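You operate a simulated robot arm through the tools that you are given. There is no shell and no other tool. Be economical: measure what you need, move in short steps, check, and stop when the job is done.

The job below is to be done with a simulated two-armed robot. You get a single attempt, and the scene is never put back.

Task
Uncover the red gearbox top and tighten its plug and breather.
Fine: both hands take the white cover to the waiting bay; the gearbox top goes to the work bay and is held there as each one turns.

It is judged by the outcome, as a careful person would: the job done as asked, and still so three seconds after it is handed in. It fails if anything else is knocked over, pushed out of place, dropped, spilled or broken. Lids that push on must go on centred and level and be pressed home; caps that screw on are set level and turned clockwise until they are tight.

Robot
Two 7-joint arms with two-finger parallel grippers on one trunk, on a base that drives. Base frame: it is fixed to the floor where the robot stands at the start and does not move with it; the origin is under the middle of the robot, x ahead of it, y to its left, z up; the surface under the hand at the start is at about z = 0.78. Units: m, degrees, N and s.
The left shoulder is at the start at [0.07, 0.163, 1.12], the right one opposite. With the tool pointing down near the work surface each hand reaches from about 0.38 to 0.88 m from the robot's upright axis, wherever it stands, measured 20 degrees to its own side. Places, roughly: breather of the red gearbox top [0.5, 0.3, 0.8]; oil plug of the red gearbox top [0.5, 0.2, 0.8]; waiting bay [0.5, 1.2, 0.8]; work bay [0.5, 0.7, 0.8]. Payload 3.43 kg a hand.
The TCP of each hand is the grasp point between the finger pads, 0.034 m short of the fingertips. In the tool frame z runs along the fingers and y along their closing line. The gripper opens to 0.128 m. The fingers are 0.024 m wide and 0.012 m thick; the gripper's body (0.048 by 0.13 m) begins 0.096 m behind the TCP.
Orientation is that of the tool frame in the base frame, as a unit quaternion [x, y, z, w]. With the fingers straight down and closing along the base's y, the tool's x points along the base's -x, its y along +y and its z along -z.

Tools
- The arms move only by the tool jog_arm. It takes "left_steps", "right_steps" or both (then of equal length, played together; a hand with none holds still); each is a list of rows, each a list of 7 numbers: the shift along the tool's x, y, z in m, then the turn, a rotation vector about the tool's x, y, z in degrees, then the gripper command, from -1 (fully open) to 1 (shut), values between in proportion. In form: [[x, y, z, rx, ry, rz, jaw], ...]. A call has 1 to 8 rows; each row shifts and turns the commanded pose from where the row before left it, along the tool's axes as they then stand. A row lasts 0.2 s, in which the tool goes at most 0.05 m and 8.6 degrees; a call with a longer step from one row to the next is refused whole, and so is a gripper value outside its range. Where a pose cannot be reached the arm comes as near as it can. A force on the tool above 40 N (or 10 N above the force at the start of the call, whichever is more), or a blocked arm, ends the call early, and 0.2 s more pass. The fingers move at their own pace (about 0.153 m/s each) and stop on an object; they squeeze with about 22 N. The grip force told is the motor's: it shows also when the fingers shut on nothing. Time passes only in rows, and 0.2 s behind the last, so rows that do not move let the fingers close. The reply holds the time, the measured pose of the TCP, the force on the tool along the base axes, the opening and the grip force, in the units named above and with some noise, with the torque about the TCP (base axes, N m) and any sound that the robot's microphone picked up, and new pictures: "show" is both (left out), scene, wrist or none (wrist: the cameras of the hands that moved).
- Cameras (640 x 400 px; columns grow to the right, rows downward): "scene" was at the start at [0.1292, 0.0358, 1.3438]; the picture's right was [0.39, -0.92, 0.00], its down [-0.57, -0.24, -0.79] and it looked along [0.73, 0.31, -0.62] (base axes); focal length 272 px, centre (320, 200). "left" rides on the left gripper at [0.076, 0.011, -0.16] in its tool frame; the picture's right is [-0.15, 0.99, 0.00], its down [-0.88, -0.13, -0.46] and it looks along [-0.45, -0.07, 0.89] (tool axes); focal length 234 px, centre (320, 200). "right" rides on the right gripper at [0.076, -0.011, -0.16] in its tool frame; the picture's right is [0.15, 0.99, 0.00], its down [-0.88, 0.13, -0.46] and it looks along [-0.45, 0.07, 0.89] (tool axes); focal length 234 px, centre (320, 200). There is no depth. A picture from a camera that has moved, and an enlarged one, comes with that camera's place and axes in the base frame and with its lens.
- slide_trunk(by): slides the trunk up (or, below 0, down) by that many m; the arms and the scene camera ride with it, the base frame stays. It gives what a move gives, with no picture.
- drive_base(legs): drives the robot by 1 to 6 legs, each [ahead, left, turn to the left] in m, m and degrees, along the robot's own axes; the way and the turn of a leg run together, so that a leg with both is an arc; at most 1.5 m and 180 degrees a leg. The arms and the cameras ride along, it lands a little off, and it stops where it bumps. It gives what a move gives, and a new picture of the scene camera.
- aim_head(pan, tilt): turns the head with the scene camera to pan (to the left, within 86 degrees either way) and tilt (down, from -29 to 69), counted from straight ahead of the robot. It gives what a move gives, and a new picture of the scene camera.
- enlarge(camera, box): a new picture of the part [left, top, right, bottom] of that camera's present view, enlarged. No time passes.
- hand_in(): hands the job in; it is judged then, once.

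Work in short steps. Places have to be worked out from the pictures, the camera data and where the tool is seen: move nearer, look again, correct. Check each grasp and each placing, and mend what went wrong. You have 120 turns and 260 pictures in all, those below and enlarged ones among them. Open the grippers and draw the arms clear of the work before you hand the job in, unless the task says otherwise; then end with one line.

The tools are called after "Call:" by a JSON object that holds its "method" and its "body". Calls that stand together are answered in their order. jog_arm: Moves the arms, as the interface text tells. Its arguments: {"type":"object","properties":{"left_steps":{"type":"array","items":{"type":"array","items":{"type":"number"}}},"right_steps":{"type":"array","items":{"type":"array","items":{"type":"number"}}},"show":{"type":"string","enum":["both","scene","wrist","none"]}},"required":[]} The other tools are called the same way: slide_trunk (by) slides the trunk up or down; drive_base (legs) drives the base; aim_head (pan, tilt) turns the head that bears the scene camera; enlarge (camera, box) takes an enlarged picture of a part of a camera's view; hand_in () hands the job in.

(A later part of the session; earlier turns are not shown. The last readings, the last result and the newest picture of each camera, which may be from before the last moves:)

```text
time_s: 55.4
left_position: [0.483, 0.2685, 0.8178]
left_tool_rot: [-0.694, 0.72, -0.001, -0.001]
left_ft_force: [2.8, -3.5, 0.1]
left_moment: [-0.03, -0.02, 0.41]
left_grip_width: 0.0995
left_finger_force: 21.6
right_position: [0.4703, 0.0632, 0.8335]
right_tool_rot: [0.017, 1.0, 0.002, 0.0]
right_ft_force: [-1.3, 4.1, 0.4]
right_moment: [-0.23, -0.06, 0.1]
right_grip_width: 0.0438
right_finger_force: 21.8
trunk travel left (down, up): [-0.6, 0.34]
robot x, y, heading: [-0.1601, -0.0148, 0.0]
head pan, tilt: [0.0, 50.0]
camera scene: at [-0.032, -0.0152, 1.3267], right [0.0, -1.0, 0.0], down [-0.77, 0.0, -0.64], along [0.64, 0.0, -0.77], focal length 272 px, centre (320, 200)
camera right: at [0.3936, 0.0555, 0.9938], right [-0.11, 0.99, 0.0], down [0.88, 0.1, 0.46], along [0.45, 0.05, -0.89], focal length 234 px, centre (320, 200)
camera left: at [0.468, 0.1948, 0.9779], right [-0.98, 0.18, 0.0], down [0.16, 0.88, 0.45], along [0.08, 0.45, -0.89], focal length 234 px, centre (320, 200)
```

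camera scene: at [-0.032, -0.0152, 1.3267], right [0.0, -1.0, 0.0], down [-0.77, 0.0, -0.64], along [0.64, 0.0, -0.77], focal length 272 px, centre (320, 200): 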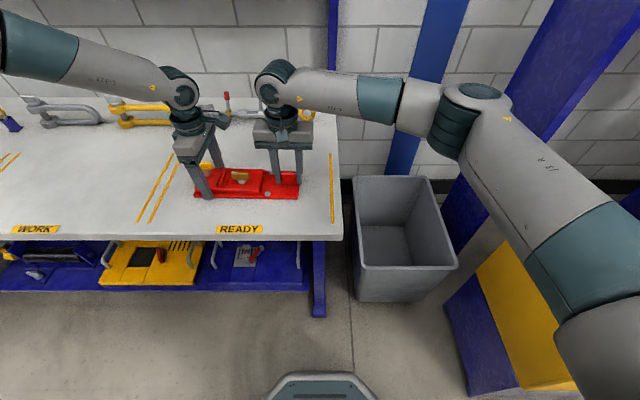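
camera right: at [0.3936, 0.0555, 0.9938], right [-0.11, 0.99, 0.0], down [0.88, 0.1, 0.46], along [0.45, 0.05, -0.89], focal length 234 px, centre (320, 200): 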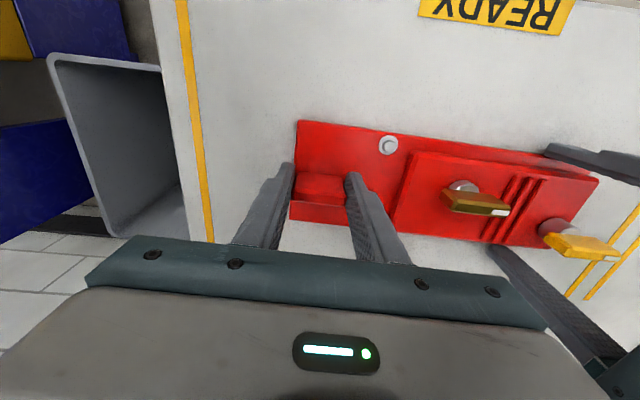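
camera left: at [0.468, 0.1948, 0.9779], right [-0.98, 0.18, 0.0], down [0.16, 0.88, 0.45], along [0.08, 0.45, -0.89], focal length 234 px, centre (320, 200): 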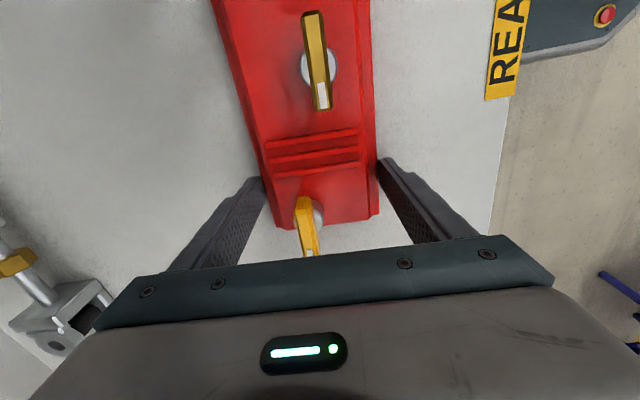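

Grip widths match (plate 0.0995, tab 0.044). I'll lift both together gently.

Call:
{"method": "jog_arm", "body": {"right_steps": [[0, 0, -0.005, 0, 0, 0, 1], [0, 0, -0.01, 0, 0, 0, 1], [0, 0, -0.01, 0, 0, 0, 1], [0, 0, -0.01, 0, 0, 0, 1], [0, 0, 0, 0, 0, 0, 1]], "left_steps": [[0, 0, -0.005, 0, 0, 0, 1], [0, 0, -0.01, 0, 0, 0, 1], [0, 0, -0.01, 0, 0, 0, 1], [0, 0, -0.01, 0, 0, 0, 1], [0, 0, 0, 0, 0, 0, 1]]}}

```text
time_s: 56.6
left_position: [0.4842, 0.269, 0.85]
left_tool_rot: [-0.694, 0.72, 0.001, -0.001]
left_ft_force: [-0.2, 3.5, 3.0]
left_moment: [-0.54, 0.1, 0.11]
left_grip_width: 0.0995
left_finger_force: 22.4
right_position: [0.4717, 0.0648, 0.8699]
right_tool_rot: [0.018, 1.0, 0.001, -0.001]
right_ft_force: [-0.8, -4.2, -8.1]
right_moment: [-0.92, 0.03, -0.01]
right_grip_width: 0.0441
right_finger_force: 21.9
trunk travel left (down, up): [-0.6, 0.34]
robot x, y, heading: [-0.1603, -0.0155, 0.3]
head pan, tilt: [0.0, 50.0]
camera scene: at [-0.0312, -0.015, 1.3266], right [0.0, -1.0, 0.0], down [-0.77, 0.0, -0.64], along [0.64, 0.0, -0.77], focal length 272 px, centre (320, 200)
camera right: at [0.394, 0.0565, 1.0295], right [-0.11, 0.99, 0.0], down [0.89, 0.1, 0.45], along [0.45, 0.05, -0.89], focal length 234 px, centre (320, 200)
camera left: at [0.4703, 0.1947, 1.0091], right [-0.98, 0.18, 0.0], down [0.16, 0.88, 0.45], along [0.08, 0.45, -0.89], focal length 234 px, centre (320, 200)
```

scene: 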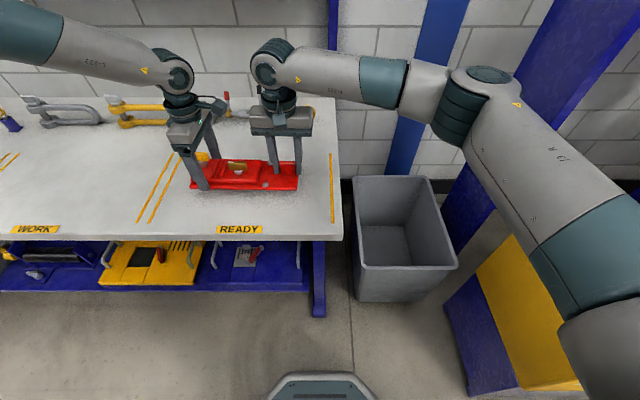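
right: 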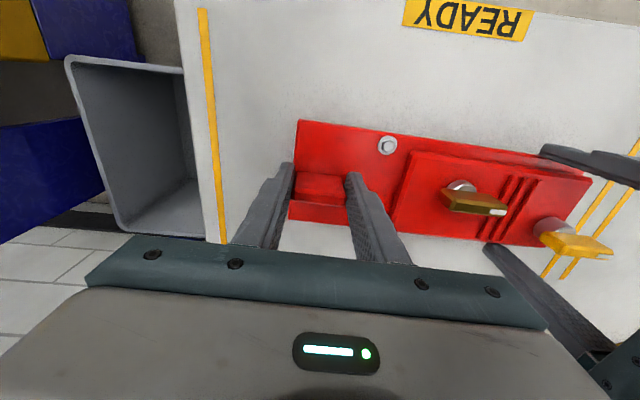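
left: 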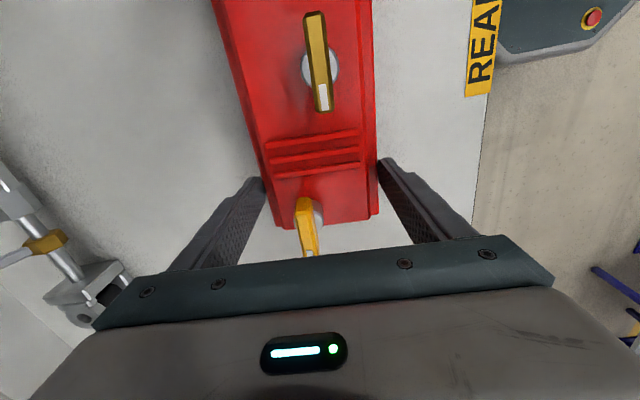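

The gearbox is lifted, and it's light. I'll level the left side by 4 mm, lift another 3 cm, and then drive left 0.5 m.

Call:
{"method": "jog_arm", "body": {"right_steps": [[0, 0, 0, 0, 0, 0, 1], [0, 0, -0.015, 0, 0, 0, 1], [0, 0, -0.015, 0, 0, 0, 1], [0, 0, 0, 0, 0, 0, 1]], "left_steps": [[0, 0, -0.004, 0, 0, 0, 1], [0, 0, -0.015, 0, 0, 0, 1], [0, 0, -0.015, 0, 0, 0, 1], [0, 0, 0, 0, 0, 0, 1]], "show": "none"}}

Call:
{"method": "drive_base", "body": {"legs": [[0, 0.25, 0]]}}

Call:
{"method": "drive_base", "body": {"legs": [[0, 0.25, 0]]}}

```text
time_s: 57.6
left_position: [0.484, 0.2685, 0.8831]
left_tool_rot: [-0.693, 0.721, 0.001, -0.001]
left_ft_force: [3.0, 15.8, -4.0]
left_moment: [0.51, -0.1, 0.59]
left_grip_width: 0.0998
left_finger_force: 22.1
right_position: [0.4727, 0.0657, 0.8984]
right_tool_rot: [0.019, 1.0, 0.001, -0.002]
right_ft_force: [-2.9, -14.4, -0.8]
right_moment: [-0.5, 0.12, -0.13]
right_grip_width: 0.0438
right_finger_force: 22.1
trunk travel left (down, up): [-0.6, 0.34]
robot x, y, heading: [-0.1587, -0.0164, 0.1]
head pan, tilt: [0.0, 50.0]
```

```text
time_s: 59.5
left_position: [0.4827, 0.5173, 0.8844]
left_tool_rot: [-0.693, 0.721, -0.001, 0.0]
left_ft_force: [1.4, 14.3, -2.7]
left_moment: [0.56, -0.19, 0.28]
left_grip_width: 0.0997
left_finger_force: 22.2
right_position: [0.4697, 0.3148, 0.8992]
right_tool_rot: [0.018, 1.0, 0.0, 0.0]
right_ft_force: [-1.6, -15.6, -2.3]
right_moment: [-0.86, 0.21, -0.24]
right_grip_width: 0.0438
right_finger_force: 22.2
trunk travel left (down, up): [-0.6, 0.34]
robot x, y, heading: [-0.1573, 0.2309, 0.2]
head pan, tilt: [0.0, 50.0]
camera scene: at [-0.032, 0.2343, 1.3267], right [0.0, -1.0, 0.0], down [-0.77, 0.0, -0.64], along [0.64, 0.0, -0.77], focal length 272 px, centre (320, 200)
```

scene: 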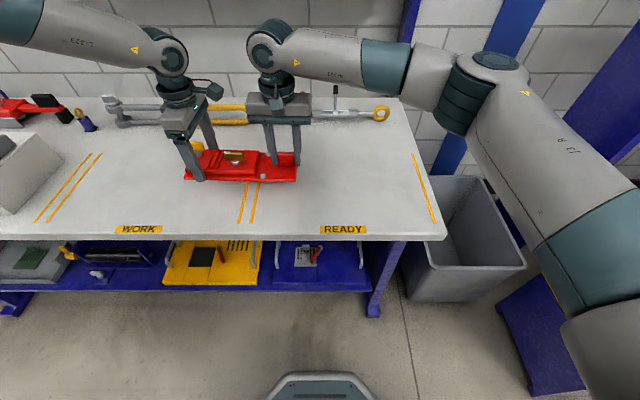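

```text
time_s: 61.3
left_position: [0.4824, 0.7618, 0.8844]
left_tool_rot: [-0.693, 0.721, 0.001, -0.001]
left_ft_force: [0.2, -1.1, -1.1]
left_moment: [0.08, 0.02, 0.03]
left_grip_width: 0.0994
left_finger_force: 21.7
right_position: [0.4713, 0.5599, 0.8987]
right_tool_rot: [0.019, 1.0, 0.001, 0.0]
right_ft_force: [0.5, 0.1, -3.1]
right_moment: [-0.44, 0.02, 0.06]
right_grip_width: 0.0438
right_finger_force: 21.7
trunk travel left (down, up): [-0.6, 0.34]
robot x, y, heading: [-0.1592, 0.48, 0.1]
head pan, tilt: [0.0, 50.0]
camera scene: at [-0.0322, 0.4804, 1.3267], right [0.0, -1.0, 0.0], down [-0.77, 0.0, -0.64], along [0.64, 0.0, -0.77], focal length 272 px, centre (320, 200)
```

scene: 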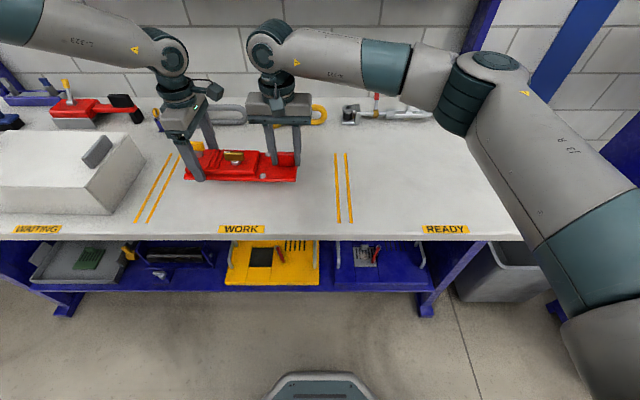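

It's centred in the work bay (y≈0.535–0.81). I'll lower it to the table.

Call:
{"method": "jog_arm", "body": {"right_steps": [[0, 0, 0.02, 0, 0, 0, 1], [0, 0, 0.02, 0, 0, 0, 1], [0, 0, 0.015, 0, 0, 0, 1], [0, 0, 0.006, 0, 0, 0, 1], [0, 0, 0.003, 0, 0, 0, 1]], "left_steps": [[0, 0, 0.02, 0, 0, 0, 1], [0, 0, 0.02, 0, 0, 0, 1], [0, 0, 0.015, 0, 0, 0, 1], [0, 0, 0.006, 0, 0, 0, 1], [0, 0, 0.003, 0, 0, 0, 1]], "show": "scene"}}

```text
time_s: 62.5
left_position: [0.4845, 0.7628, 0.8199]
left_tool_rot: [-0.694, 0.72, -0.001, 0.001]
left_ft_force: [0.6, 0.0, -7.8]
left_moment: [0.57, 0.21, 0.15]
left_grip_width: 0.0998
left_finger_force: 21.8
right_position: [0.4705, 0.5611, 0.8356]
right_tool_rot: [0.018, 1.0, 0.001, 0.0]
right_ft_force: [-0.6, -1.3, 2.3]
right_moment: [0.16, -0.23, -0.06]
right_grip_width: 0.0436
right_finger_force: 22.2
trunk travel left (down, up): [-0.6, 0.34]
robot x, y, heading: [-0.1606, 0.4757, 0.1]
head pan, tilt: [0.0, 50.0]
camera scene: at [-0.0321, 0.4802, 1.3267], right [0.0, -1.0, 0.0], down [-0.77, 0.0, -0.64], along [0.64, 0.0, -0.77], focal length 272 px, centre (320, 200)
```

scene: 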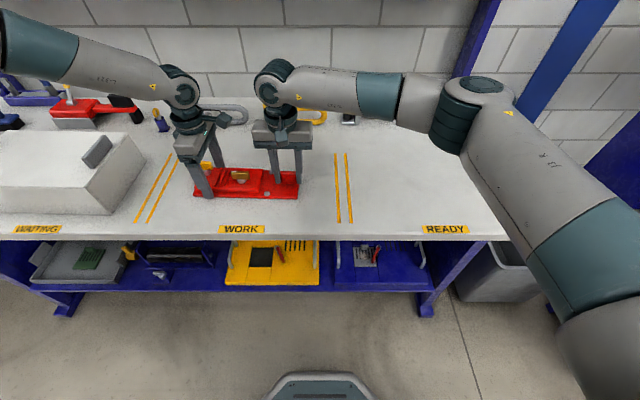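

Almost down. I'll lower the last 2–3 mm and watch the forces.

Call:
{"method": "jog_arm", "body": {"right_steps": [[0, 0, 0.002, 0, 0, 0, 1], [0, 0, 0.001, 0, 0, 0, 1]], "left_steps": [[0, 0, 0.002, 0, 0, 0, 1], [0, 0, 0.001, 0, 0, 0, 1]], "show": "none"}}

```text
time_s: 63.1
left_position: [0.4827, 0.7628, 0.8217]
left_tool_rot: [-0.693, 0.721, -0.002, 0.0]
left_ft_force: [6.4, 2.3, -6.4]
left_moment: [0.08, -0.18, 1.03]
left_grip_width: 0.0997
left_finger_force: 22.3
right_position: [0.4706, 0.5598, 0.833]
right_tool_rot: [0.02, 1.0, 0.001, 0.0]
right_ft_force: [-5.0, -2.9, 15.4]
right_moment: [0.35, 0.02, 0.05]
right_grip_width: 0.0438
right_finger_force: 22.0
trunk travel left (down, up): [-0.6, 0.34]
robot x, y, heading: [-0.1605, 0.4791, 0.0]
head pan, tilt: [0.0, 50.0]
```

The right end touches; the left end is still slightly high. I'll lower the left alone.

Call:
{"method": "jog_arm", "body": {"right_steps": [[0, 0, -0.001, 0, 0, 0, 1], [0, 0, 0, 0, 0, 0, 1], [0, 0, 0, 0, 0, 0, 1]], "left_steps": [[0, 0, 0.002, 0, 0, 0, 1], [0, 0, 0.002, 0, 0, 0, 1], [0, 0, 0, 0, 0, 0, 1]], "show": "none"}}

```text
time_s: 63.9
left_position: [0.4818, 0.7625, 0.8179]
left_tool_rot: [-0.692, 0.722, -0.003, 0.001]
left_ft_force: [4.9, -6.4, 16.1]
left_moment: [-0.25, -0.27, 0.46]
left_grip_width: 0.0999
left_finger_force: 21.8
left hand out of reach, approached as far as the arm can: row 1
right_position: [0.4697, 0.5606, 0.8335]
right_tool_rot: [0.018, 1.0, 0.002, 0.001]
right_ft_force: [1.0, 7.4, 0.0]
right_moment: [-0.13, -0.45, -0.18]
right_grip_width: 0.0437
right_finger_force: 21.6
trunk travel left (down, up): [-0.6, 0.34]
robot x, y, heading: [-0.1607, 0.4773, 0.2]
head pan, tilt: [0.0, 50.0]
```

Both ends are on the table. The right hand keeps holding the tab while the left opens and rises.

Call:
{"method": "jog_arm", "body": {"left_steps": [[0, 0, -0.001, 0, 0, 0, -0.65], [0, 0, 0, 0, 0, 0, -0.8], [0, 0, 0, 0, 0, 0, -1], [0, 0, -0.03, 0, 0, 0, -1], [0, 0, -0.05, 0, 0, 0, -1], [0, 0, -0.05, 0, 0, 0, -1], [0, 0, -0.02, 0, 0, 0, -1]]}}

Call:
{"method": "enlarge", "body": {"camera": "left", "box": [230, 0, 400, 190]}}

Call:
{"method": "enlarge", "body": {"camera": "scene", "box": [170, 140, 330, 220]}}

```text
time_s: 65.5
left_position: [0.4811, 0.7644, 0.9692]
left_tool_rot: [-0.693, 0.721, 0.0, 0.0]
left_ft_force: [0.1, -0.2, 0.0]
left_moment: [0.03, -0.02, -0.02]
left_grip_width: 0.1276
left_finger_force: 0.1
right_position: [0.4699, 0.5608, 0.8333]
right_tool_rot: [0.019, 1.0, 0.001, -0.001]
right_ft_force: [-1.9, -0.2, 1.7]
right_moment: [-0.04, 0.09, 0.05]
right_grip_width: 0.0438
right_finger_force: 21.8
trunk travel left (down, up): [-0.6, 0.34]
robot x, y, heading: [-0.1635, 0.4763, 0.2]
head pan, tilt: [0.0, 50.0]
camera scene: at [-0.033, 0.4798, 1.3267], right [0.0, -1.0, 0.0], down [-0.77, 0.0, -0.64], along [0.64, 0.0, -0.77], focal length 272 px, centre (320, 200)
camera left: at [0.4665, 0.6892, 1.1278], right [-0.98, 0.19, 0.0], down [0.17, 0.87, 0.46], along [0.08, 0.45, -0.89], focal length 234 px, centre (320, 200)
```

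scene: 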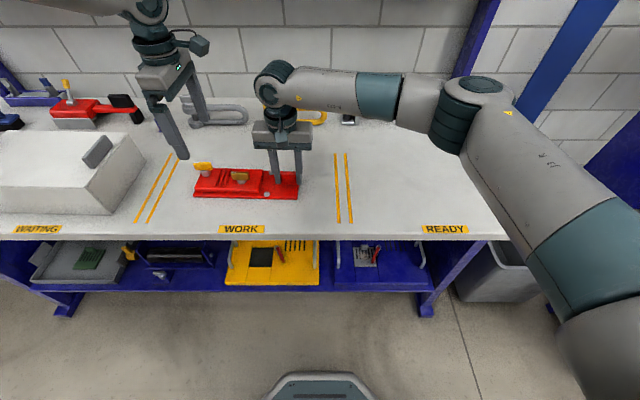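
left: 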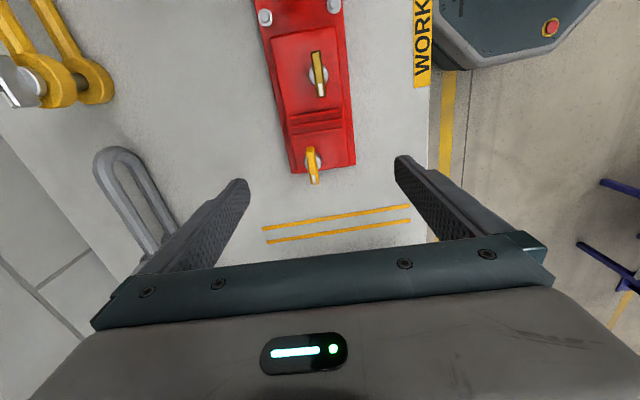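

```text
2.11 times, centred on (315, 95) of left
camera zoom: at [0.4665, 0.6892, 1.1278], right [-0.98, 0.19, 0.0], down [0.17, 0.87, 0.46], along [0.08, 0.45, -0.89], focal length 493 px, centre (330, 421)
```

zoom: 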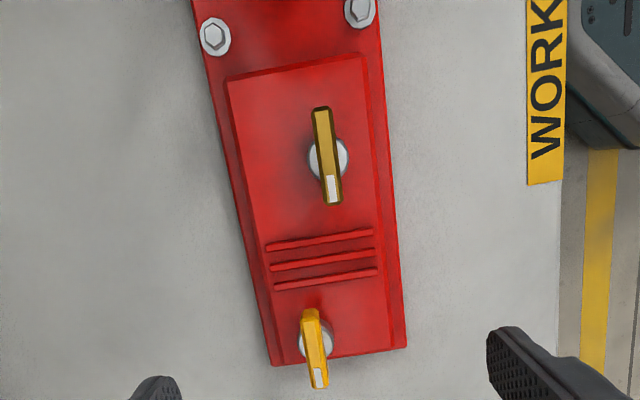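

```text
4.00 times, centred on (250, 180) of scene
camera zoom: at [-0.033, 0.4798, 1.3267], right [0.0, -1.0, 0.0], down [-0.77, 0.0, -0.64], along [0.64, 0.0, -0.77], focal length 1088 px, centre (600, 280)
```

zoom: 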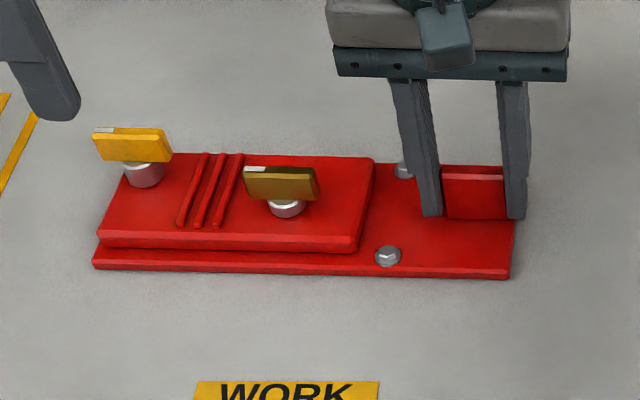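

Gearbox is in the work bay, with the right hand holding it. Breather axis is about (0.489, 0.781), top z≈0.848; plug about (0.464, 0.683), top z≈0.838. I'll move the left hand over the breather, closing across its flats.

Call:
{"method": "jog_arm", "body": {"left_steps": [[-0.0085, -0.0036, 0.0345, 0, 0, 0, 0.06], [-0.0085, -0.0036, 0.0345, 0, 0, 0, 0.06], [0, 0, 0, 0, 0, 0, 0.06]]}}

Call:
{"method": "enlarge", "body": {"camera": "left", "box": [230, 60, 420, 230]}}

```text
time_s: 66.3
left_position: [0.4899, 0.7812, 0.8985]
left_tool_rot: [-0.693, 0.721, 0.001, 0.0]
left_ft_force: [1.2, 0.0, -0.7]
left_moment: [0.0, 0.03, 0.0]
left_grip_width: 0.0602
left_finger_force: 0.0
right_position: [0.4695, 0.5602, 0.8333]
right_tool_rot: [0.019, 1.0, 0.001, 0.0]
right_ft_force: [1.1, -0.5, 2.2]
right_moment: [-0.28, 0.25, -0.02]
right_grip_width: 0.0437
right_finger_force: 22.3
trunk travel left (down, up): [-0.6, 0.34]
robot x, y, heading: [-0.1579, 0.4794, -0.1]
head pan, tilt: [0.0, 50.0]
camera scene: at [-0.0326, 0.48, 1.3268], right [0.0, -1.0, 0.0], down [-0.77, 0.0, -0.64], along [0.64, 0.0, -0.77], focal length 272 px, centre (320, 200)
camera left: at [0.4752, 0.707, 1.0577], right [-0.98, 0.19, 0.0], down [0.16, 0.88, 0.46], along [0.08, 0.45, -0.89], focal length 234 px, centre (320, 200)
```

scene: 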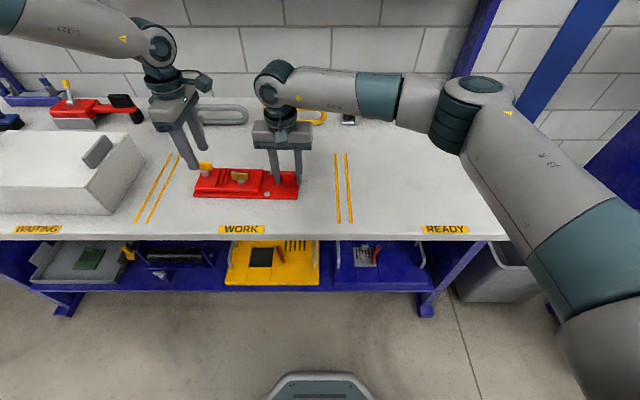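
left: 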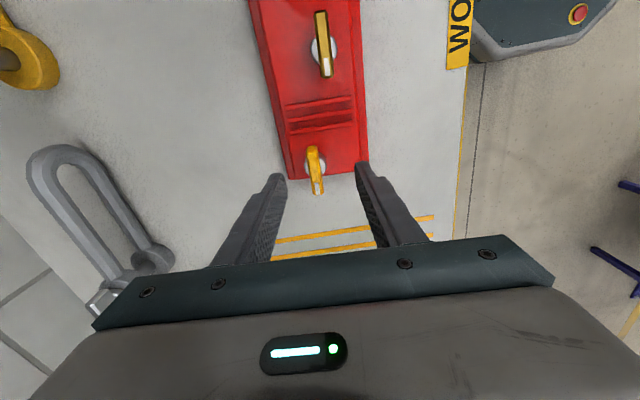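

```text
2.35 times, centred on (325, 145) of left
camera zoom: at [0.4752, 0.707, 1.0577], right [-0.98, 0.19, 0.0], down [0.16, 0.88, 0.46], along [0.08, 0.45, -0.89], focal length 551 px, centre (308, 329)
```

zoom: 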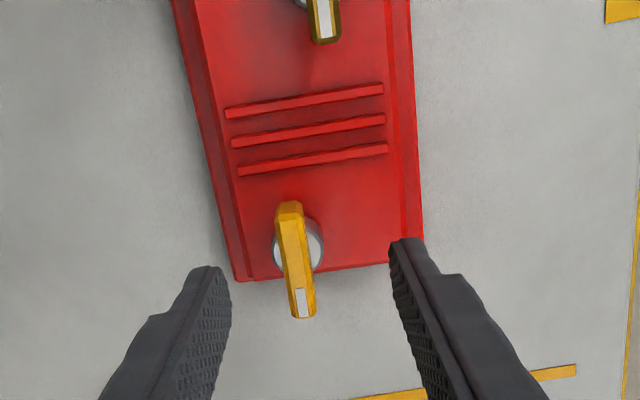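

Breather bar is at about (0.492, 0.782). I'll descend to z≈0.85 and close on it.

Call:
{"method": "jog_arm", "body": {"left_steps": [[-0.001, -0.0025, 0.02, 0, 0, 0, 0.06], [0, 0, 0.02, 0, 0, 0, 0.06], [0, 0, 0.0085, 0, 0, 0, 0.06], [0, 0, 0, 0, 0, 0, 1], [0, 0, 0, 0, 0, 0, 1], [0, 0, 0, 0, 0, 0, 1]]}}

Call:
{"method": "enlarge", "body": {"camera": "scene", "box": [140, 100, 320, 220]}}

```text
time_s: 67.7
left_position: [0.491, 0.7822, 0.8494]
left_tool_rot: [-0.693, 0.721, 0.0, 0.001]
left_ft_force: [4.6, 1.7, 0.6]
left_moment: [0.09, -0.09, -0.01]
left_grip_width: 0.0103
left_finger_force: 22.1
right_position: [0.4698, 0.5605, 0.8338]
right_tool_rot: [0.018, 1.0, 0.001, 0.001]
right_ft_force: [-3.3, -2.6, 1.4]
right_moment: [-0.23, 0.09, 0.48]
right_grip_width: 0.0438
right_finger_force: 21.8
trunk travel left (down, up): [-0.6, 0.34]
robot x, y, heading: [-0.1557, 0.4804, -0.3]
head pan, tilt: [0.0, 50.0]
camera scene: at [-0.0329, 0.4799, 1.3268], right [0.0, -1.0, 0.0], down [-0.77, 0.0, -0.64], along [0.64, 0.0, -0.77], focal length 272 px, centre (320, 200)
camera left: at [0.477, 0.7074, 1.0077], right [-0.98, 0.19, 0.0], down [0.16, 0.87, 0.46], along [0.08, 0.45, -0.89], focal length 234 px, centre (320, 200)
```

scene: 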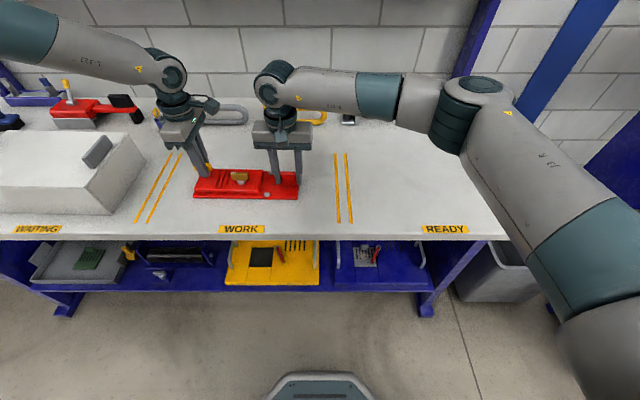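
left: 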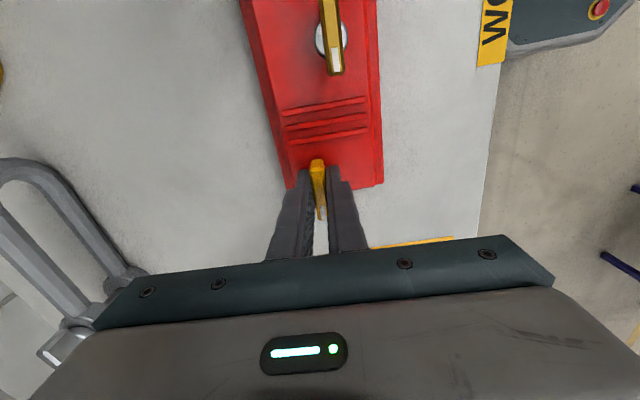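

```text
3.33 times, centred on (230, 160) of scene
camera zoom: at [-0.0329, 0.4799, 1.3268], right [0.0, -1.0, 0.0], down [-0.77, 0.0, -0.64], along [0.64, 0.0, -0.77], focal length 907 px, centre (620, 333)
```

zoom: 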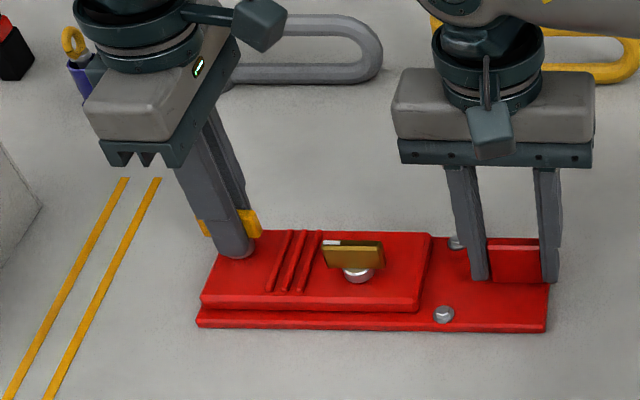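

The breather is gripped across its flats. I'll turn clockwise (positive about tool z) in small rows and watch the torque.

Call:
{"method": "jog_arm", "body": {"left_steps": [[0, 0, 0, 0, 0, 5, 1], [0, 0, 0, 0, 0, 5, 1], [0, 0, 0, 0, 0, 5, 1], [0, 0, 0, 0, 0, 5, 1]], "show": "wrist"}}

```text
time_s: 68.7
left_position: [0.4913, 0.7821, 0.8498]
left_tool_rot: [-0.556, 0.831, 0.0, 0.001]
left_ft_force: [1.8, 2.6, -1.8]
left_moment: [0.44, -0.17, 0.02]
left_grip_width: 0.0106
left_finger_force: 22.3
right_position: [0.4701, 0.5612, 0.8337]
right_tool_rot: [0.018, 1.0, 0.002, 0.0]
right_ft_force: [-3.4, -2.4, 4.2]
right_moment: [0.26, 0.2, 0.29]
right_grip_width: 0.044
right_finger_force: 22.0
trunk travel left (down, up): [-0.6, 0.34]
robot x, y, heading: [-0.1605, 0.4783, 0.2]
head pan, tilt: [0.0, 50.0]
camera left: at [0.4515, 0.7174, 1.0085], right [-0.86, 0.51, 0.0], down [0.46, 0.76, 0.46], along [0.23, 0.39, -0.89], focal length 234 px, centre (320, 200)
```

left: 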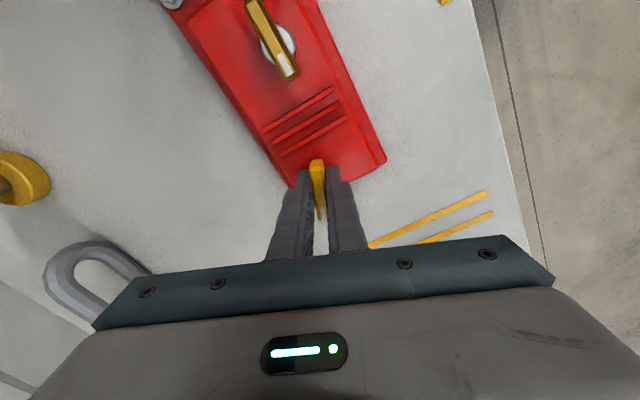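

It turned 20° with little torque, and the gearbox stays put. I'll continue.

Call:
{"method": "jog_arm", "body": {"left_steps": [[0, 0, 0, 0, 0, 5, 1], [0, 0, 0, 0, 0, 5, 1], [0, 0, 0, 0, 0, 5, 1], [0, 0, 0, 0, 0, 5, 1], [0, 0, 0, 0, 0, 5, 1], [0, 0, 0, 0, 0, 5, 1], [0, 0, 0, 0, 0, 5, 1], [0, 0, 0, 0, 0, 5, 1]], "show": "wrist"}}

```text
time_s: 70.5
left_position: [0.4911, 0.7831, 0.8493]
left_tool_rot: [-0.239, 0.971, 0.0, 0.0]
left_ft_force: [2.6, 10.6, 0.0]
left_moment: [0.16, 0.02, 0.53]
left_grip_width: 0.0126
left_finger_force: 22.3
right_position: [0.4705, 0.5601, 0.8337]
right_tool_rot: [0.02, 1.0, 0.0, 0.001]
right_ft_force: [-0.5, -10.4, 4.2]
right_moment: [-0.18, -0.08, -0.19]
right_grip_width: 0.0438
right_finger_force: 22.2
trunk travel left (down, up): [-0.6, 0.34]
robot x, y, heading: [-0.1613, 0.4828, 0.1]
head pan, tilt: [0.0, 50.0]
camera left: at [0.4184, 0.7576, 1.0081], right [-0.33, 0.94, 0.0], down [0.84, 0.29, 0.46], along [0.43, 0.15, -0.89], focal length 234 px, centre (320, 200)
```

left: 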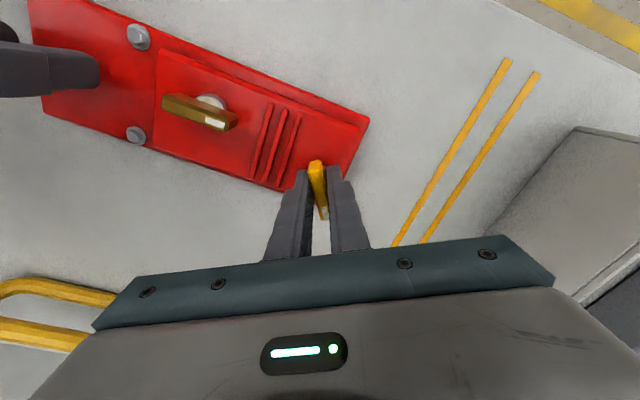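

Torque has risen to 0.53 N·m and the pads have spread slightly, so resistance is starting. I'll turn a little more and check.

Call:
{"method": "jog_arm", "body": {"left_steps": [[0, 0, 0, 0, 0, 4, 1], [0, 0, 0, 0, 0, 4, 1], [0, 0, 0, 0, 0, 0, 1]], "show": "wrist"}}

Call:
{"method": "enlarge", "body": {"camera": "left", "box": [240, 110, 400, 240]}}

```text
time_s: 71.3
left_position: [0.4909, 0.7816, 0.8482]
left_tool_rot: [-0.171, 0.985, 0.0, 0.0]
left_ft_force: [3.2, 10.5, -0.1]
left_moment: [0.27, -0.15, 0.6]
left_grip_width: 0.0163
left_finger_force: 22.1
right_position: [0.4695, 0.5591, 0.8338]
right_tool_rot: [0.019, 1.0, 0.0, 0.0]
right_ft_force: [-0.5, -12.3, 4.8]
right_moment: [-0.12, 0.01, -0.21]
right_grip_width: 0.0435
right_finger_force: 21.9
trunk travel left (down, up): [-0.6, 0.34]
robot x, y, heading: [-0.1633, 0.481, 0.1]
head pan, tilt: [0.0, 50.0]
camera left: at [0.4158, 0.7673, 1.0084], right [-0.2, 0.98, 0.0], down [0.87, 0.17, 0.46], along [0.45, 0.09, -0.89], focal length 234 px, centre (320, 200)
```

left: 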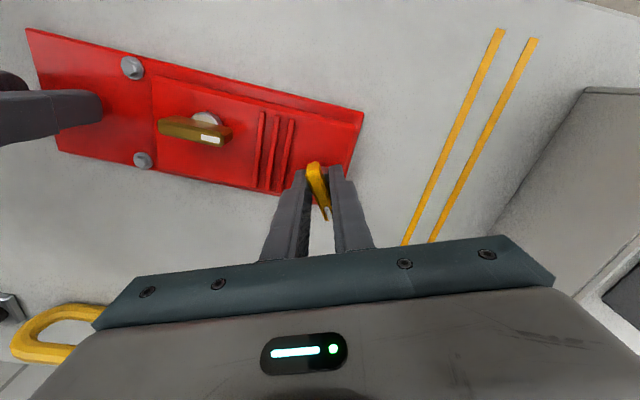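

```text
3.08 times, centred on (320, 175) of left
camera zoom: at [0.4158, 0.7673, 1.0084], right [-0.2, 0.98, 0.0], down [0.87, 0.17, 0.46], along [0.45, 0.09, -0.89], focal length 720 px, centre (320, 277)
```

zoom: 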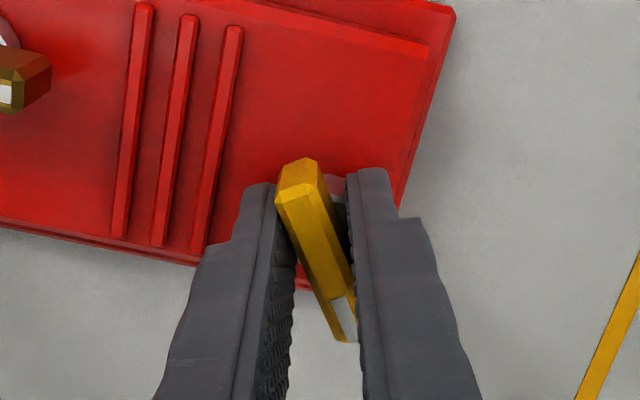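

The bar stalled after about 55° of turn and the pads are now slipping around it, so it seems seated. I'll open, realign with the bar, regrip and press once more to confirm.

Call:
{"method": "jog_arm", "body": {"left_steps": [[0, 0, 0, 0, 0, 0, 0.4], [0, 0, 0, 0, 0, -7, 0.4], [0, 0, 0, 0, 0, -7, 0.4], [0, 0, 0, 0, 0, 0, 0.4]], "show": "wrist"}}

Call:
{"method": "enlarge", "body": {"camera": "left", "box": [240, 110, 400, 240]}}

```text
time_s: 72.3
left_position: [0.4915, 0.7812, 0.8503]
left_tool_rot: [-0.291, 0.957, 0.0, 0.0]
left_ft_force: [-0.1, -0.4, 0.0]
left_moment: [0.04, 0.02, 0.0]
left_grip_width: 0.0384
left_finger_force: 0.0
right_position: [0.47, 0.5609, 0.833]
right_tool_rot: [0.019, 1.0, 0.001, 0.001]
right_ft_force: [-0.2, 1.3, -0.8]
right_moment: [-0.05, -0.16, 0.15]
right_grip_width: 0.0438
right_finger_force: 22.3
trunk travel left (down, up): [-0.6, 0.34]
robot x, y, heading: [-0.1617, 0.4797, -0.0]
head pan, tilt: [0.0, 50.0]
camera left: at [0.4215, 0.7492, 1.0086], right [-0.43, 0.9, 0.0], down [0.8, 0.38, 0.46], along [0.41, 0.19, -0.89], focal length 234 px, centre (320, 200)
```

left: 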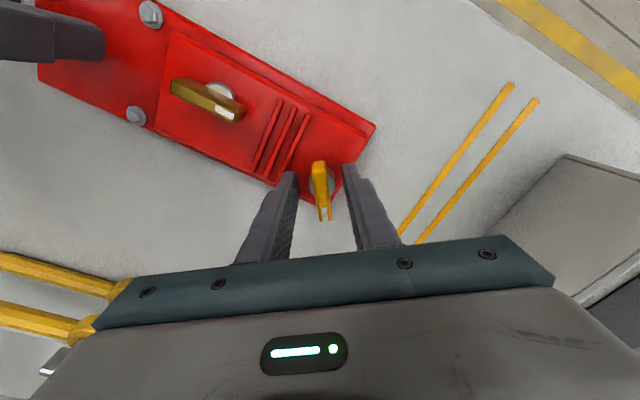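

```text
3.08 times, centred on (320, 175) of left
camera zoom: at [0.4215, 0.7492, 1.0086], right [-0.43, 0.9, 0.0], down [0.8, 0.38, 0.46], along [0.41, 0.19, -0.89], focal length 720 px, centre (320, 277)
```

zoom: 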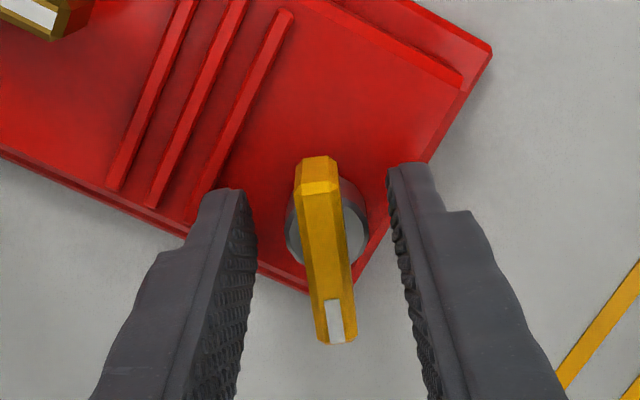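

The bar aligns with the pads. I'll close, then turn clockwise 15° more.

Call:
{"method": "jog_arm", "body": {"left_steps": [[0, 0, 0, 0, 0, 0, 1], [0, 0, 0, 0, 0, 0, 1], [0, 0, 0, 0, 0, 5, 1], [0, 0, 0, 0, 0, 5, 1], [0, 0, 0, 0, 0, 5, 1], [0, 0, 0, 0, 0, 0, 1]], "show": "wrist"}}

Call:
{"method": "enlarge", "body": {"camera": "left", "box": [240, 110, 400, 240]}}

```text
time_s: 73.7
left_position: [0.491, 0.7812, 0.849]
left_tool_rot: [-0.162, 0.987, -0.001, 0.001]
left_ft_force: [1.5, 0.5, 0.4]
left_moment: [-0.07, 0.11, 0.62]
left_grip_width: 0.0162
left_finger_force: 22.2
right_position: [0.4693, 0.5601, 0.834]
right_tool_rot: [0.019, 1.0, 0.001, 0.0]
right_ft_force: [-0.4, -2.6, -0.2]
right_moment: [-0.27, 0.05, -0.31]
right_grip_width: 0.044
right_finger_force: 21.9
trunk travel left (down, up): [-0.6, 0.34]
robot x, y, heading: [-0.1598, 0.477, -0.1]
head pan, tilt: [0.0, 50.0]
camera left: at [0.4155, 0.768, 1.0086], right [-0.18, 0.98, 0.0], down [0.88, 0.16, 0.46], along [0.45, 0.08, -0.89], focal length 234 px, centre (320, 200)
```

left: 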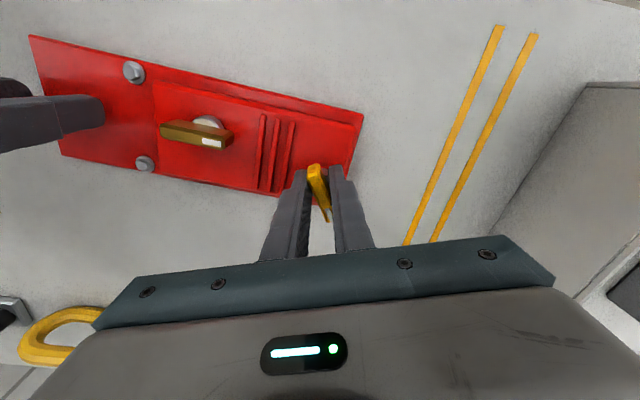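

```text
3.08 times, centred on (320, 175) of left
camera zoom: at [0.4155, 0.768, 1.0086], right [-0.18, 0.98, 0.0], down [0.88, 0.16, 0.46], along [0.45, 0.08, -0.89], focal length 720 px, centre (320, 277)
```

zoom: 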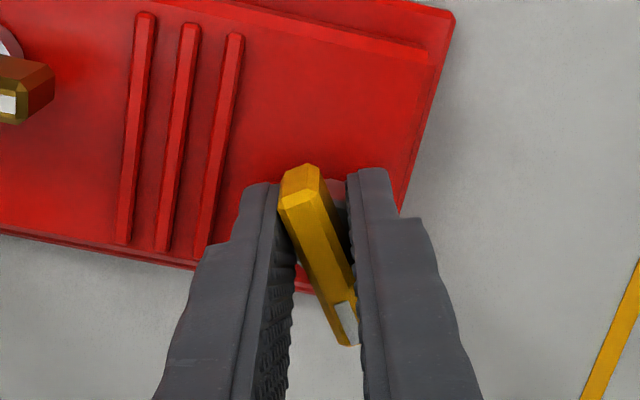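

It doesn't budge at 0.62 N·m, so the breather is at its stop and tight. I'll release, realign and lift the left hand clear.

Call:
{"method": "jog_arm", "body": {"left_steps": [[0, 0, 0, 0, 0, 0, 0.3], [0, 0, 0, 0, 0, -7, 0.3], [0, 0, 0, 0, 0, -7, 0.3], [0, 0, -0.04, 0, 0, 0, 0.06], [0, 0, -0.05, 0, 0, 0, 0.06], [0, 0, -0.04, 0, 0, 0, 0.06]], "show": "wrist"}}

Call:
{"method": "enlarge", "body": {"camera": "scene", "box": [140, 100, 320, 220]}}

```text
time_s: 75.1
left_position: [0.4894, 0.7815, 0.9809]
left_tool_rot: [-0.281, 0.96, 0.001, 0.0]
left_ft_force: [-0.4, -0.2, 0.0]
left_moment: [-0.01, 0.02, -0.01]
left_grip_width: 0.0602
left_finger_force: 0.1
right_position: [0.469, 0.5613, 0.8337]
right_tool_rot: [0.018, 1.0, 0.001, -0.001]
right_ft_force: [-0.2, -0.7, -1.1]
right_moment: [0.21, -0.12, 0.13]
right_grip_width: 0.0438
right_finger_force: 22.3
trunk travel left (down, up): [-0.6, 0.34]
robot x, y, heading: [-0.1618, 0.4749, 0.0]
head pan, tilt: [0.0, 50.0]
camera left: at [0.4196, 0.7504, 1.1406], right [-0.41, 0.91, 0.0], down [0.81, 0.37, 0.46], along [0.41, 0.19, -0.89], focal length 234 px, centre (320, 200)
```

left: 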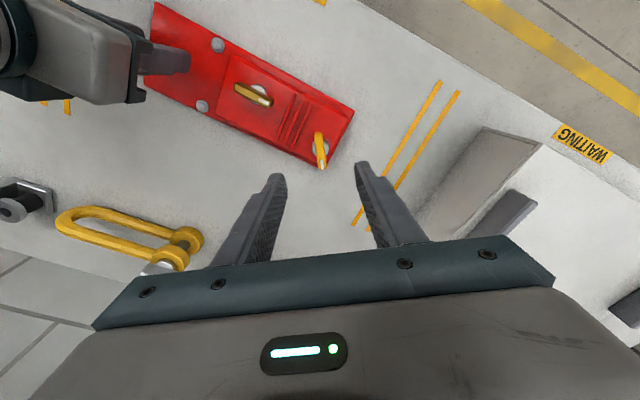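

```text
3.33 times, centred on (230, 160) of scene
camera zoom: at [-0.0331, 0.4797, 1.3267], right [0.0, -1.0, 0.0], down [-0.77, 0.0, -0.64], along [0.64, 0.0, -0.77], focal length 907 px, centre (620, 333)
```

zoom: 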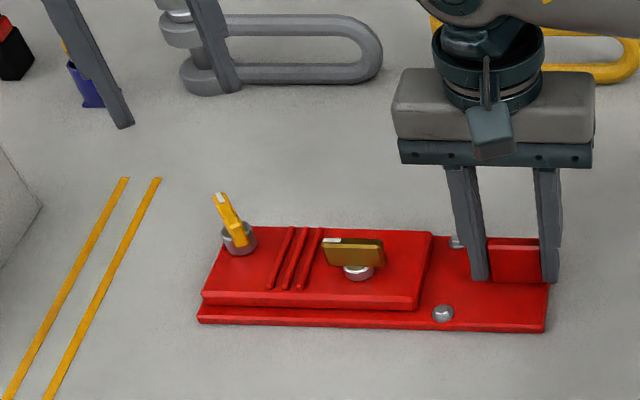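

Breather done. Next I'll turn the left hand back to about -88° and lean it 18° toward +y about its closing axis, so its camera clears the right hand over the plug.

Call:
{"method": "jog_arm", "body": {"left_steps": [[0, 0, 0, 0, 0, -7.87, 0.06], [0, 0, 0, 0, 0, -7.87, 0.06], [0, 0, 0, 0, 0, -7.87, 0.06], [0, 0, 0, 0, 0, -7.87, 0.06], [0, 0, 0, 0, 0, -7.87, 0.06], [0, 0, 0, 0, 0, -7.87, 0.06], [0, 0, 0, 0, 0, -7.87, 0.06]], "show": "none"}}

Call:
{"method": "jog_arm", "body": {"left_steps": [[0, 0, 0, 0, 6, 0, 0.06], [0, 0, 0, 0, 6, 0, 0.06], [0, 0, 0, 0, 6, 0, 0.06], [0, 0, 0, 0, 0, 0, 0.06]]}}

```text
time_s: 76.7
left_position: [0.4901, 0.7814, 0.9798]
left_tool_rot: [-0.694, 0.72, 0.0, 0.0]
left_ft_force: [0.1, 0.1, 0.2]
left_moment: [0.0, 0.0, -0.01]
left_grip_width: 0.0602
left_finger_force: 0.1
right_position: [0.4685, 0.5593, 0.8338]
right_tool_rot: [0.018, 1.0, 0.001, 0.0]
right_ft_force: [-0.6, -0.4, -2.1]
right_moment: [-0.18, 0.08, 0.0]
right_grip_width: 0.0439
right_finger_force: 22.1
trunk travel left (down, up): [-0.6, 0.34]
robot x, y, heading: [-0.16, 0.4783, -0.0]
head pan, tilt: [0.0, 50.0]
```

```text
time_s: 77.7
left_position: [0.4911, 0.781, 0.9794]
left_tool_rot: [-0.685, 0.712, -0.109, -0.113]
left_ft_force: [-0.3, -0.2, 0.7]
left_moment: [0.03, 0.0, -0.01]
left_grip_width: 0.06
left_finger_force: 0.0
right_position: [0.4697, 0.5605, 0.8345]
right_tool_rot: [0.019, 1.0, 0.001, 0.0]
right_ft_force: [-0.6, -0.5, -1.3]
right_moment: [-0.09, 0.0, 0.08]
right_grip_width: 0.044
right_finger_force: 21.8
trunk travel left (down, up): [-0.6, 0.34]
robot x, y, heading: [-0.1566, 0.4733, 0.2]
head pan, tilt: [0.0, 50.0]
camera scene: at [-0.0324, 0.4797, 1.3267], right [0.0, -1.0, 0.0], down [-0.77, 0.0, -0.64], along [0.64, 0.0, -0.77], focal length 272 px, centre (320, 200)
camera left: at [0.4788, 0.7598, 1.1538], right [-0.98, 0.18, -0.05], down [0.17, 0.97, 0.16], along [0.07, 0.15, -0.99], focal length 234 px, centre (320, 200)
```

scene: 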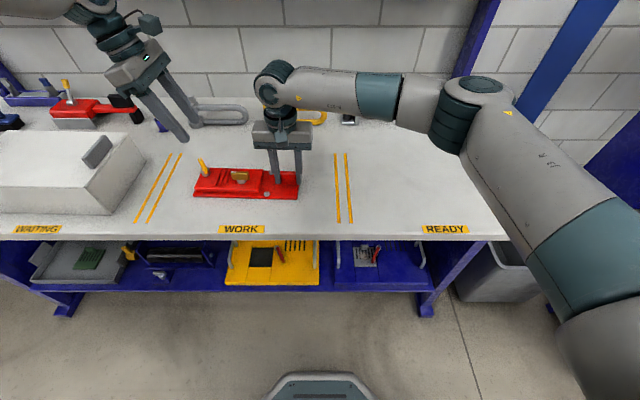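
left: 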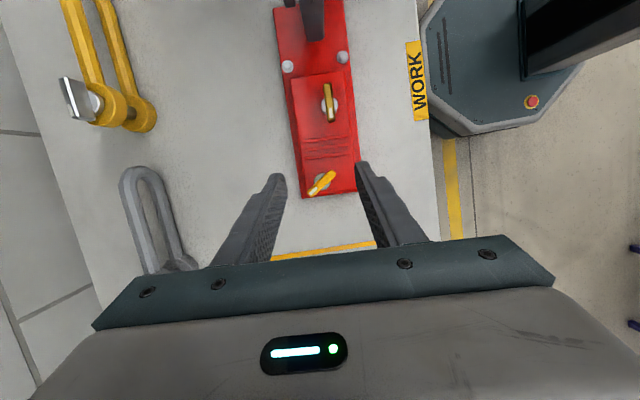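

The lean is right. I'll move the left hand above the plug at z≈0.93 and look.

Call:
{"method": "jog_arm", "body": {"left_steps": [[0.0241, 0.0075, 0.025, 0, 0, 0, 0.06], [0.0241, 0.0075, 0.025, 0, 0, 0, 0.06], [0.0241, 0.0075, 0.025, 0, 0, 0, 0.06], [0, 0, 0, 0, 0, 0, 0.06]]}}

Call:
{"method": "enlarge", "body": {"camera": "left", "box": [240, 80, 400, 220]}}

Call:
{"method": "enlarge", "body": {"camera": "scene", "box": [150, 80, 330, 210]}}

```text
time_s: 78.7
left_position: [0.4639, 0.6893, 0.9294]
left_tool_rot: [-0.686, 0.711, -0.109, -0.113]
left_ft_force: [0.3, -1.1, -0.7]
left_moment: [-0.03, -0.04, -0.03]
left_grip_width: 0.06
left_finger_force: 0.0
right_position: [0.4704, 0.5602, 0.8335]
right_tool_rot: [0.019, 1.0, 0.001, -0.001]
right_ft_force: [-0.5, -0.5, -3.0]
right_moment: [0.07, 0.0, 0.09]
right_grip_width: 0.0438
right_finger_force: 22.6
trunk travel left (down, up): [-0.6, 0.34]
robot x, y, heading: [-0.1586, 0.4792, -0.0]
head pan, tilt: [0.0, 50.0]
camera scene: at [-0.0327, 0.4803, 1.3267], right [0.0, -1.0, 0.0], down [-0.77, 0.0, -0.64], along [0.64, 0.0, -0.77], focal length 272 px, centre (320, 200)
camera left: at [0.4532, 0.6679, 1.1037], right [-0.98, 0.18, -0.04], down [0.17, 0.97, 0.16], along [0.07, 0.15, -0.99], focal length 234 px, centre (320, 200)
```

scene: 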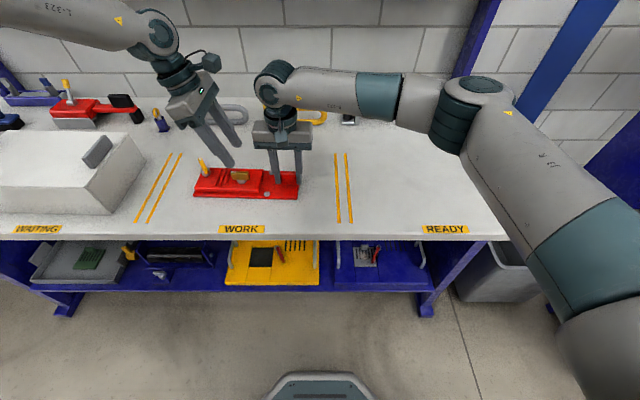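
left: 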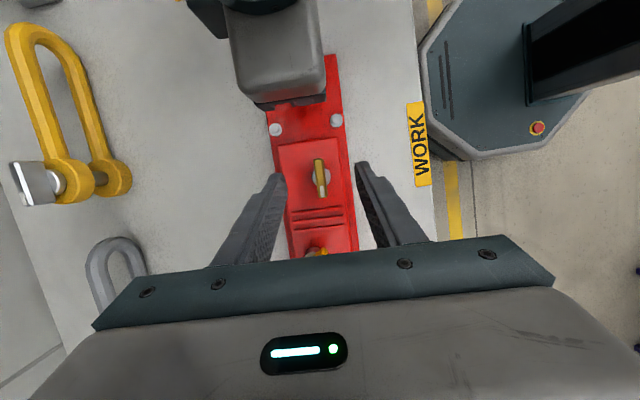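

```text
2.86 times, centred on (320, 150) of left
camera zoom: at [0.4532, 0.6679, 1.1037], right [-0.98, 0.18, -0.04], down [0.17, 0.97, 0.16], along [0.07, 0.15, -0.99], focal length 669 px, centre (320, 343)
```

zoom: 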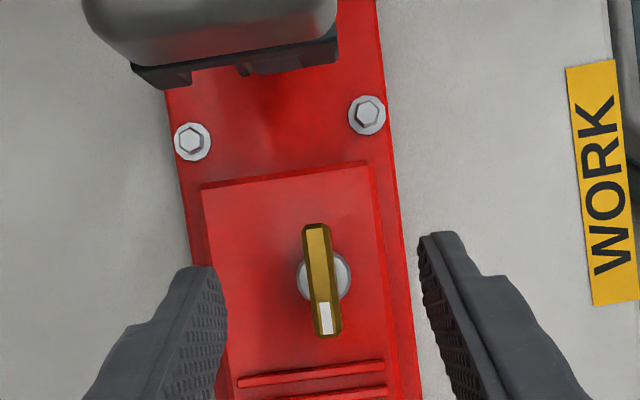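

```text
3.08 times, centred on (240, 145) of scene
camera zoom: at [-0.0327, 0.4803, 1.3267], right [0.0, -1.0, 0.0], down [-0.77, 0.0, -0.64], along [0.64, 0.0, -0.77], focal length 837 px, centre (566, 369)
```

zoom: 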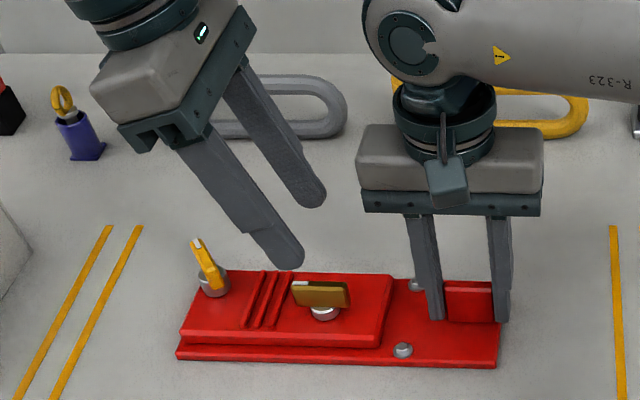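

Plug is at about (0.466, 0.682). The left hand clears the right; I'll descend to z≈0.848 and close on the plug's flats.

Call:
{"method": "jog_arm", "body": {"left_steps": [[-0.0121, -0.001, 0.0386, 0, 0, 0, 0.06], [-0.0121, -0.001, 0.0386, 0, 0, 0, 0.06], [0, 0, 0, 0, 0, 0, 1], [0, 0, 0, 0, 0, 0, 1], [0, 0, 0, 0, 0, 0, 1]]}}

Call:
{"method": "enlarge", "body": {"camera": "left", "box": [240, 110, 400, 240]}}

```text
time_s: 79.9
left_position: [0.4671, 0.6883, 0.8486]
left_tool_rot: [-0.685, 0.711, -0.109, -0.112]
left_ft_force: [3.7, -0.7, -0.3]
left_moment: [-0.24, -0.15, 0.01]
left_grip_width: 0.0107
left_finger_force: 21.8
right_position: [0.4692, 0.5609, 0.8337]
right_tool_rot: [0.018, 1.0, 0.001, 0.0]
right_ft_force: [-4.3, 0.2, 0.7]
right_moment: [-0.19, -0.04, 0.37]
right_grip_width: 0.0437
right_finger_force: 21.9
trunk travel left (down, up): [-0.6, 0.34]
robot x, y, heading: [-0.1571, 0.4758, -0.2]
head pan, tilt: [0.0, 50.0]
camera scene: at [-0.0325, 0.48, 1.3267], right [0.0, -1.0, 0.0], down [-0.77, 0.0, -0.64], along [0.64, 0.0, -0.77], focal length 272 px, centre (320, 200)
camera left: at [0.4544, 0.6672, 1.0238], right [-0.98, 0.18, -0.05], down [0.17, 0.97, 0.16], along [0.07, 0.15, -0.99], focal length 234 px, centre (320, 200)
```

scene: 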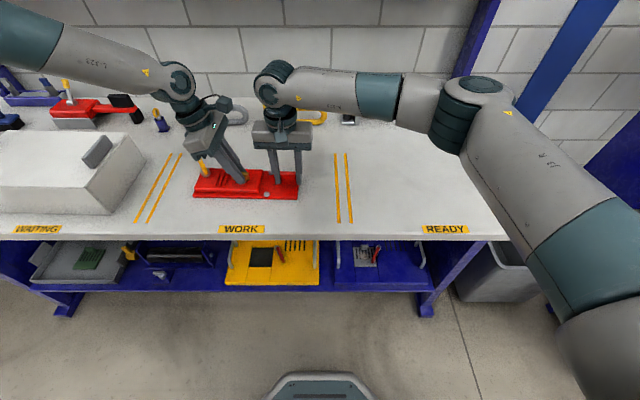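
left: 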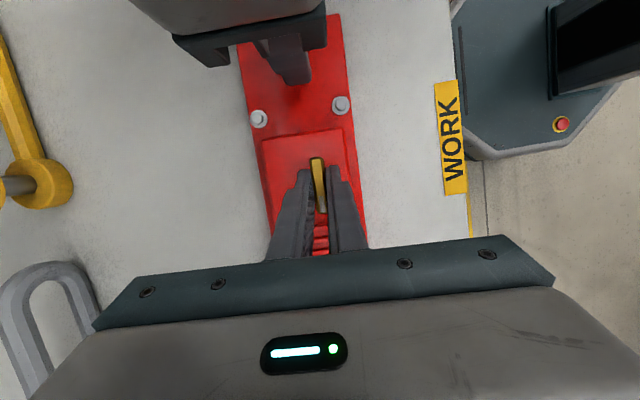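

```text
3.08 times, centred on (320, 175) of left
camera zoom: at [0.4544, 0.6672, 1.0238], right [-0.98, 0.18, -0.05], down [0.17, 0.97, 0.16], along [0.07, 0.15, -0.99], focal length 720 px, centre (320, 277)
```

zoom: 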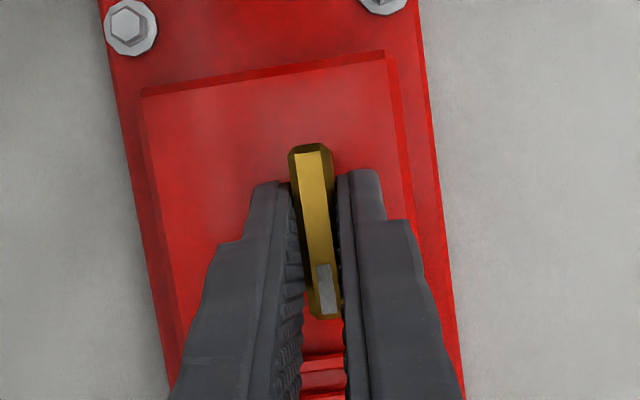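

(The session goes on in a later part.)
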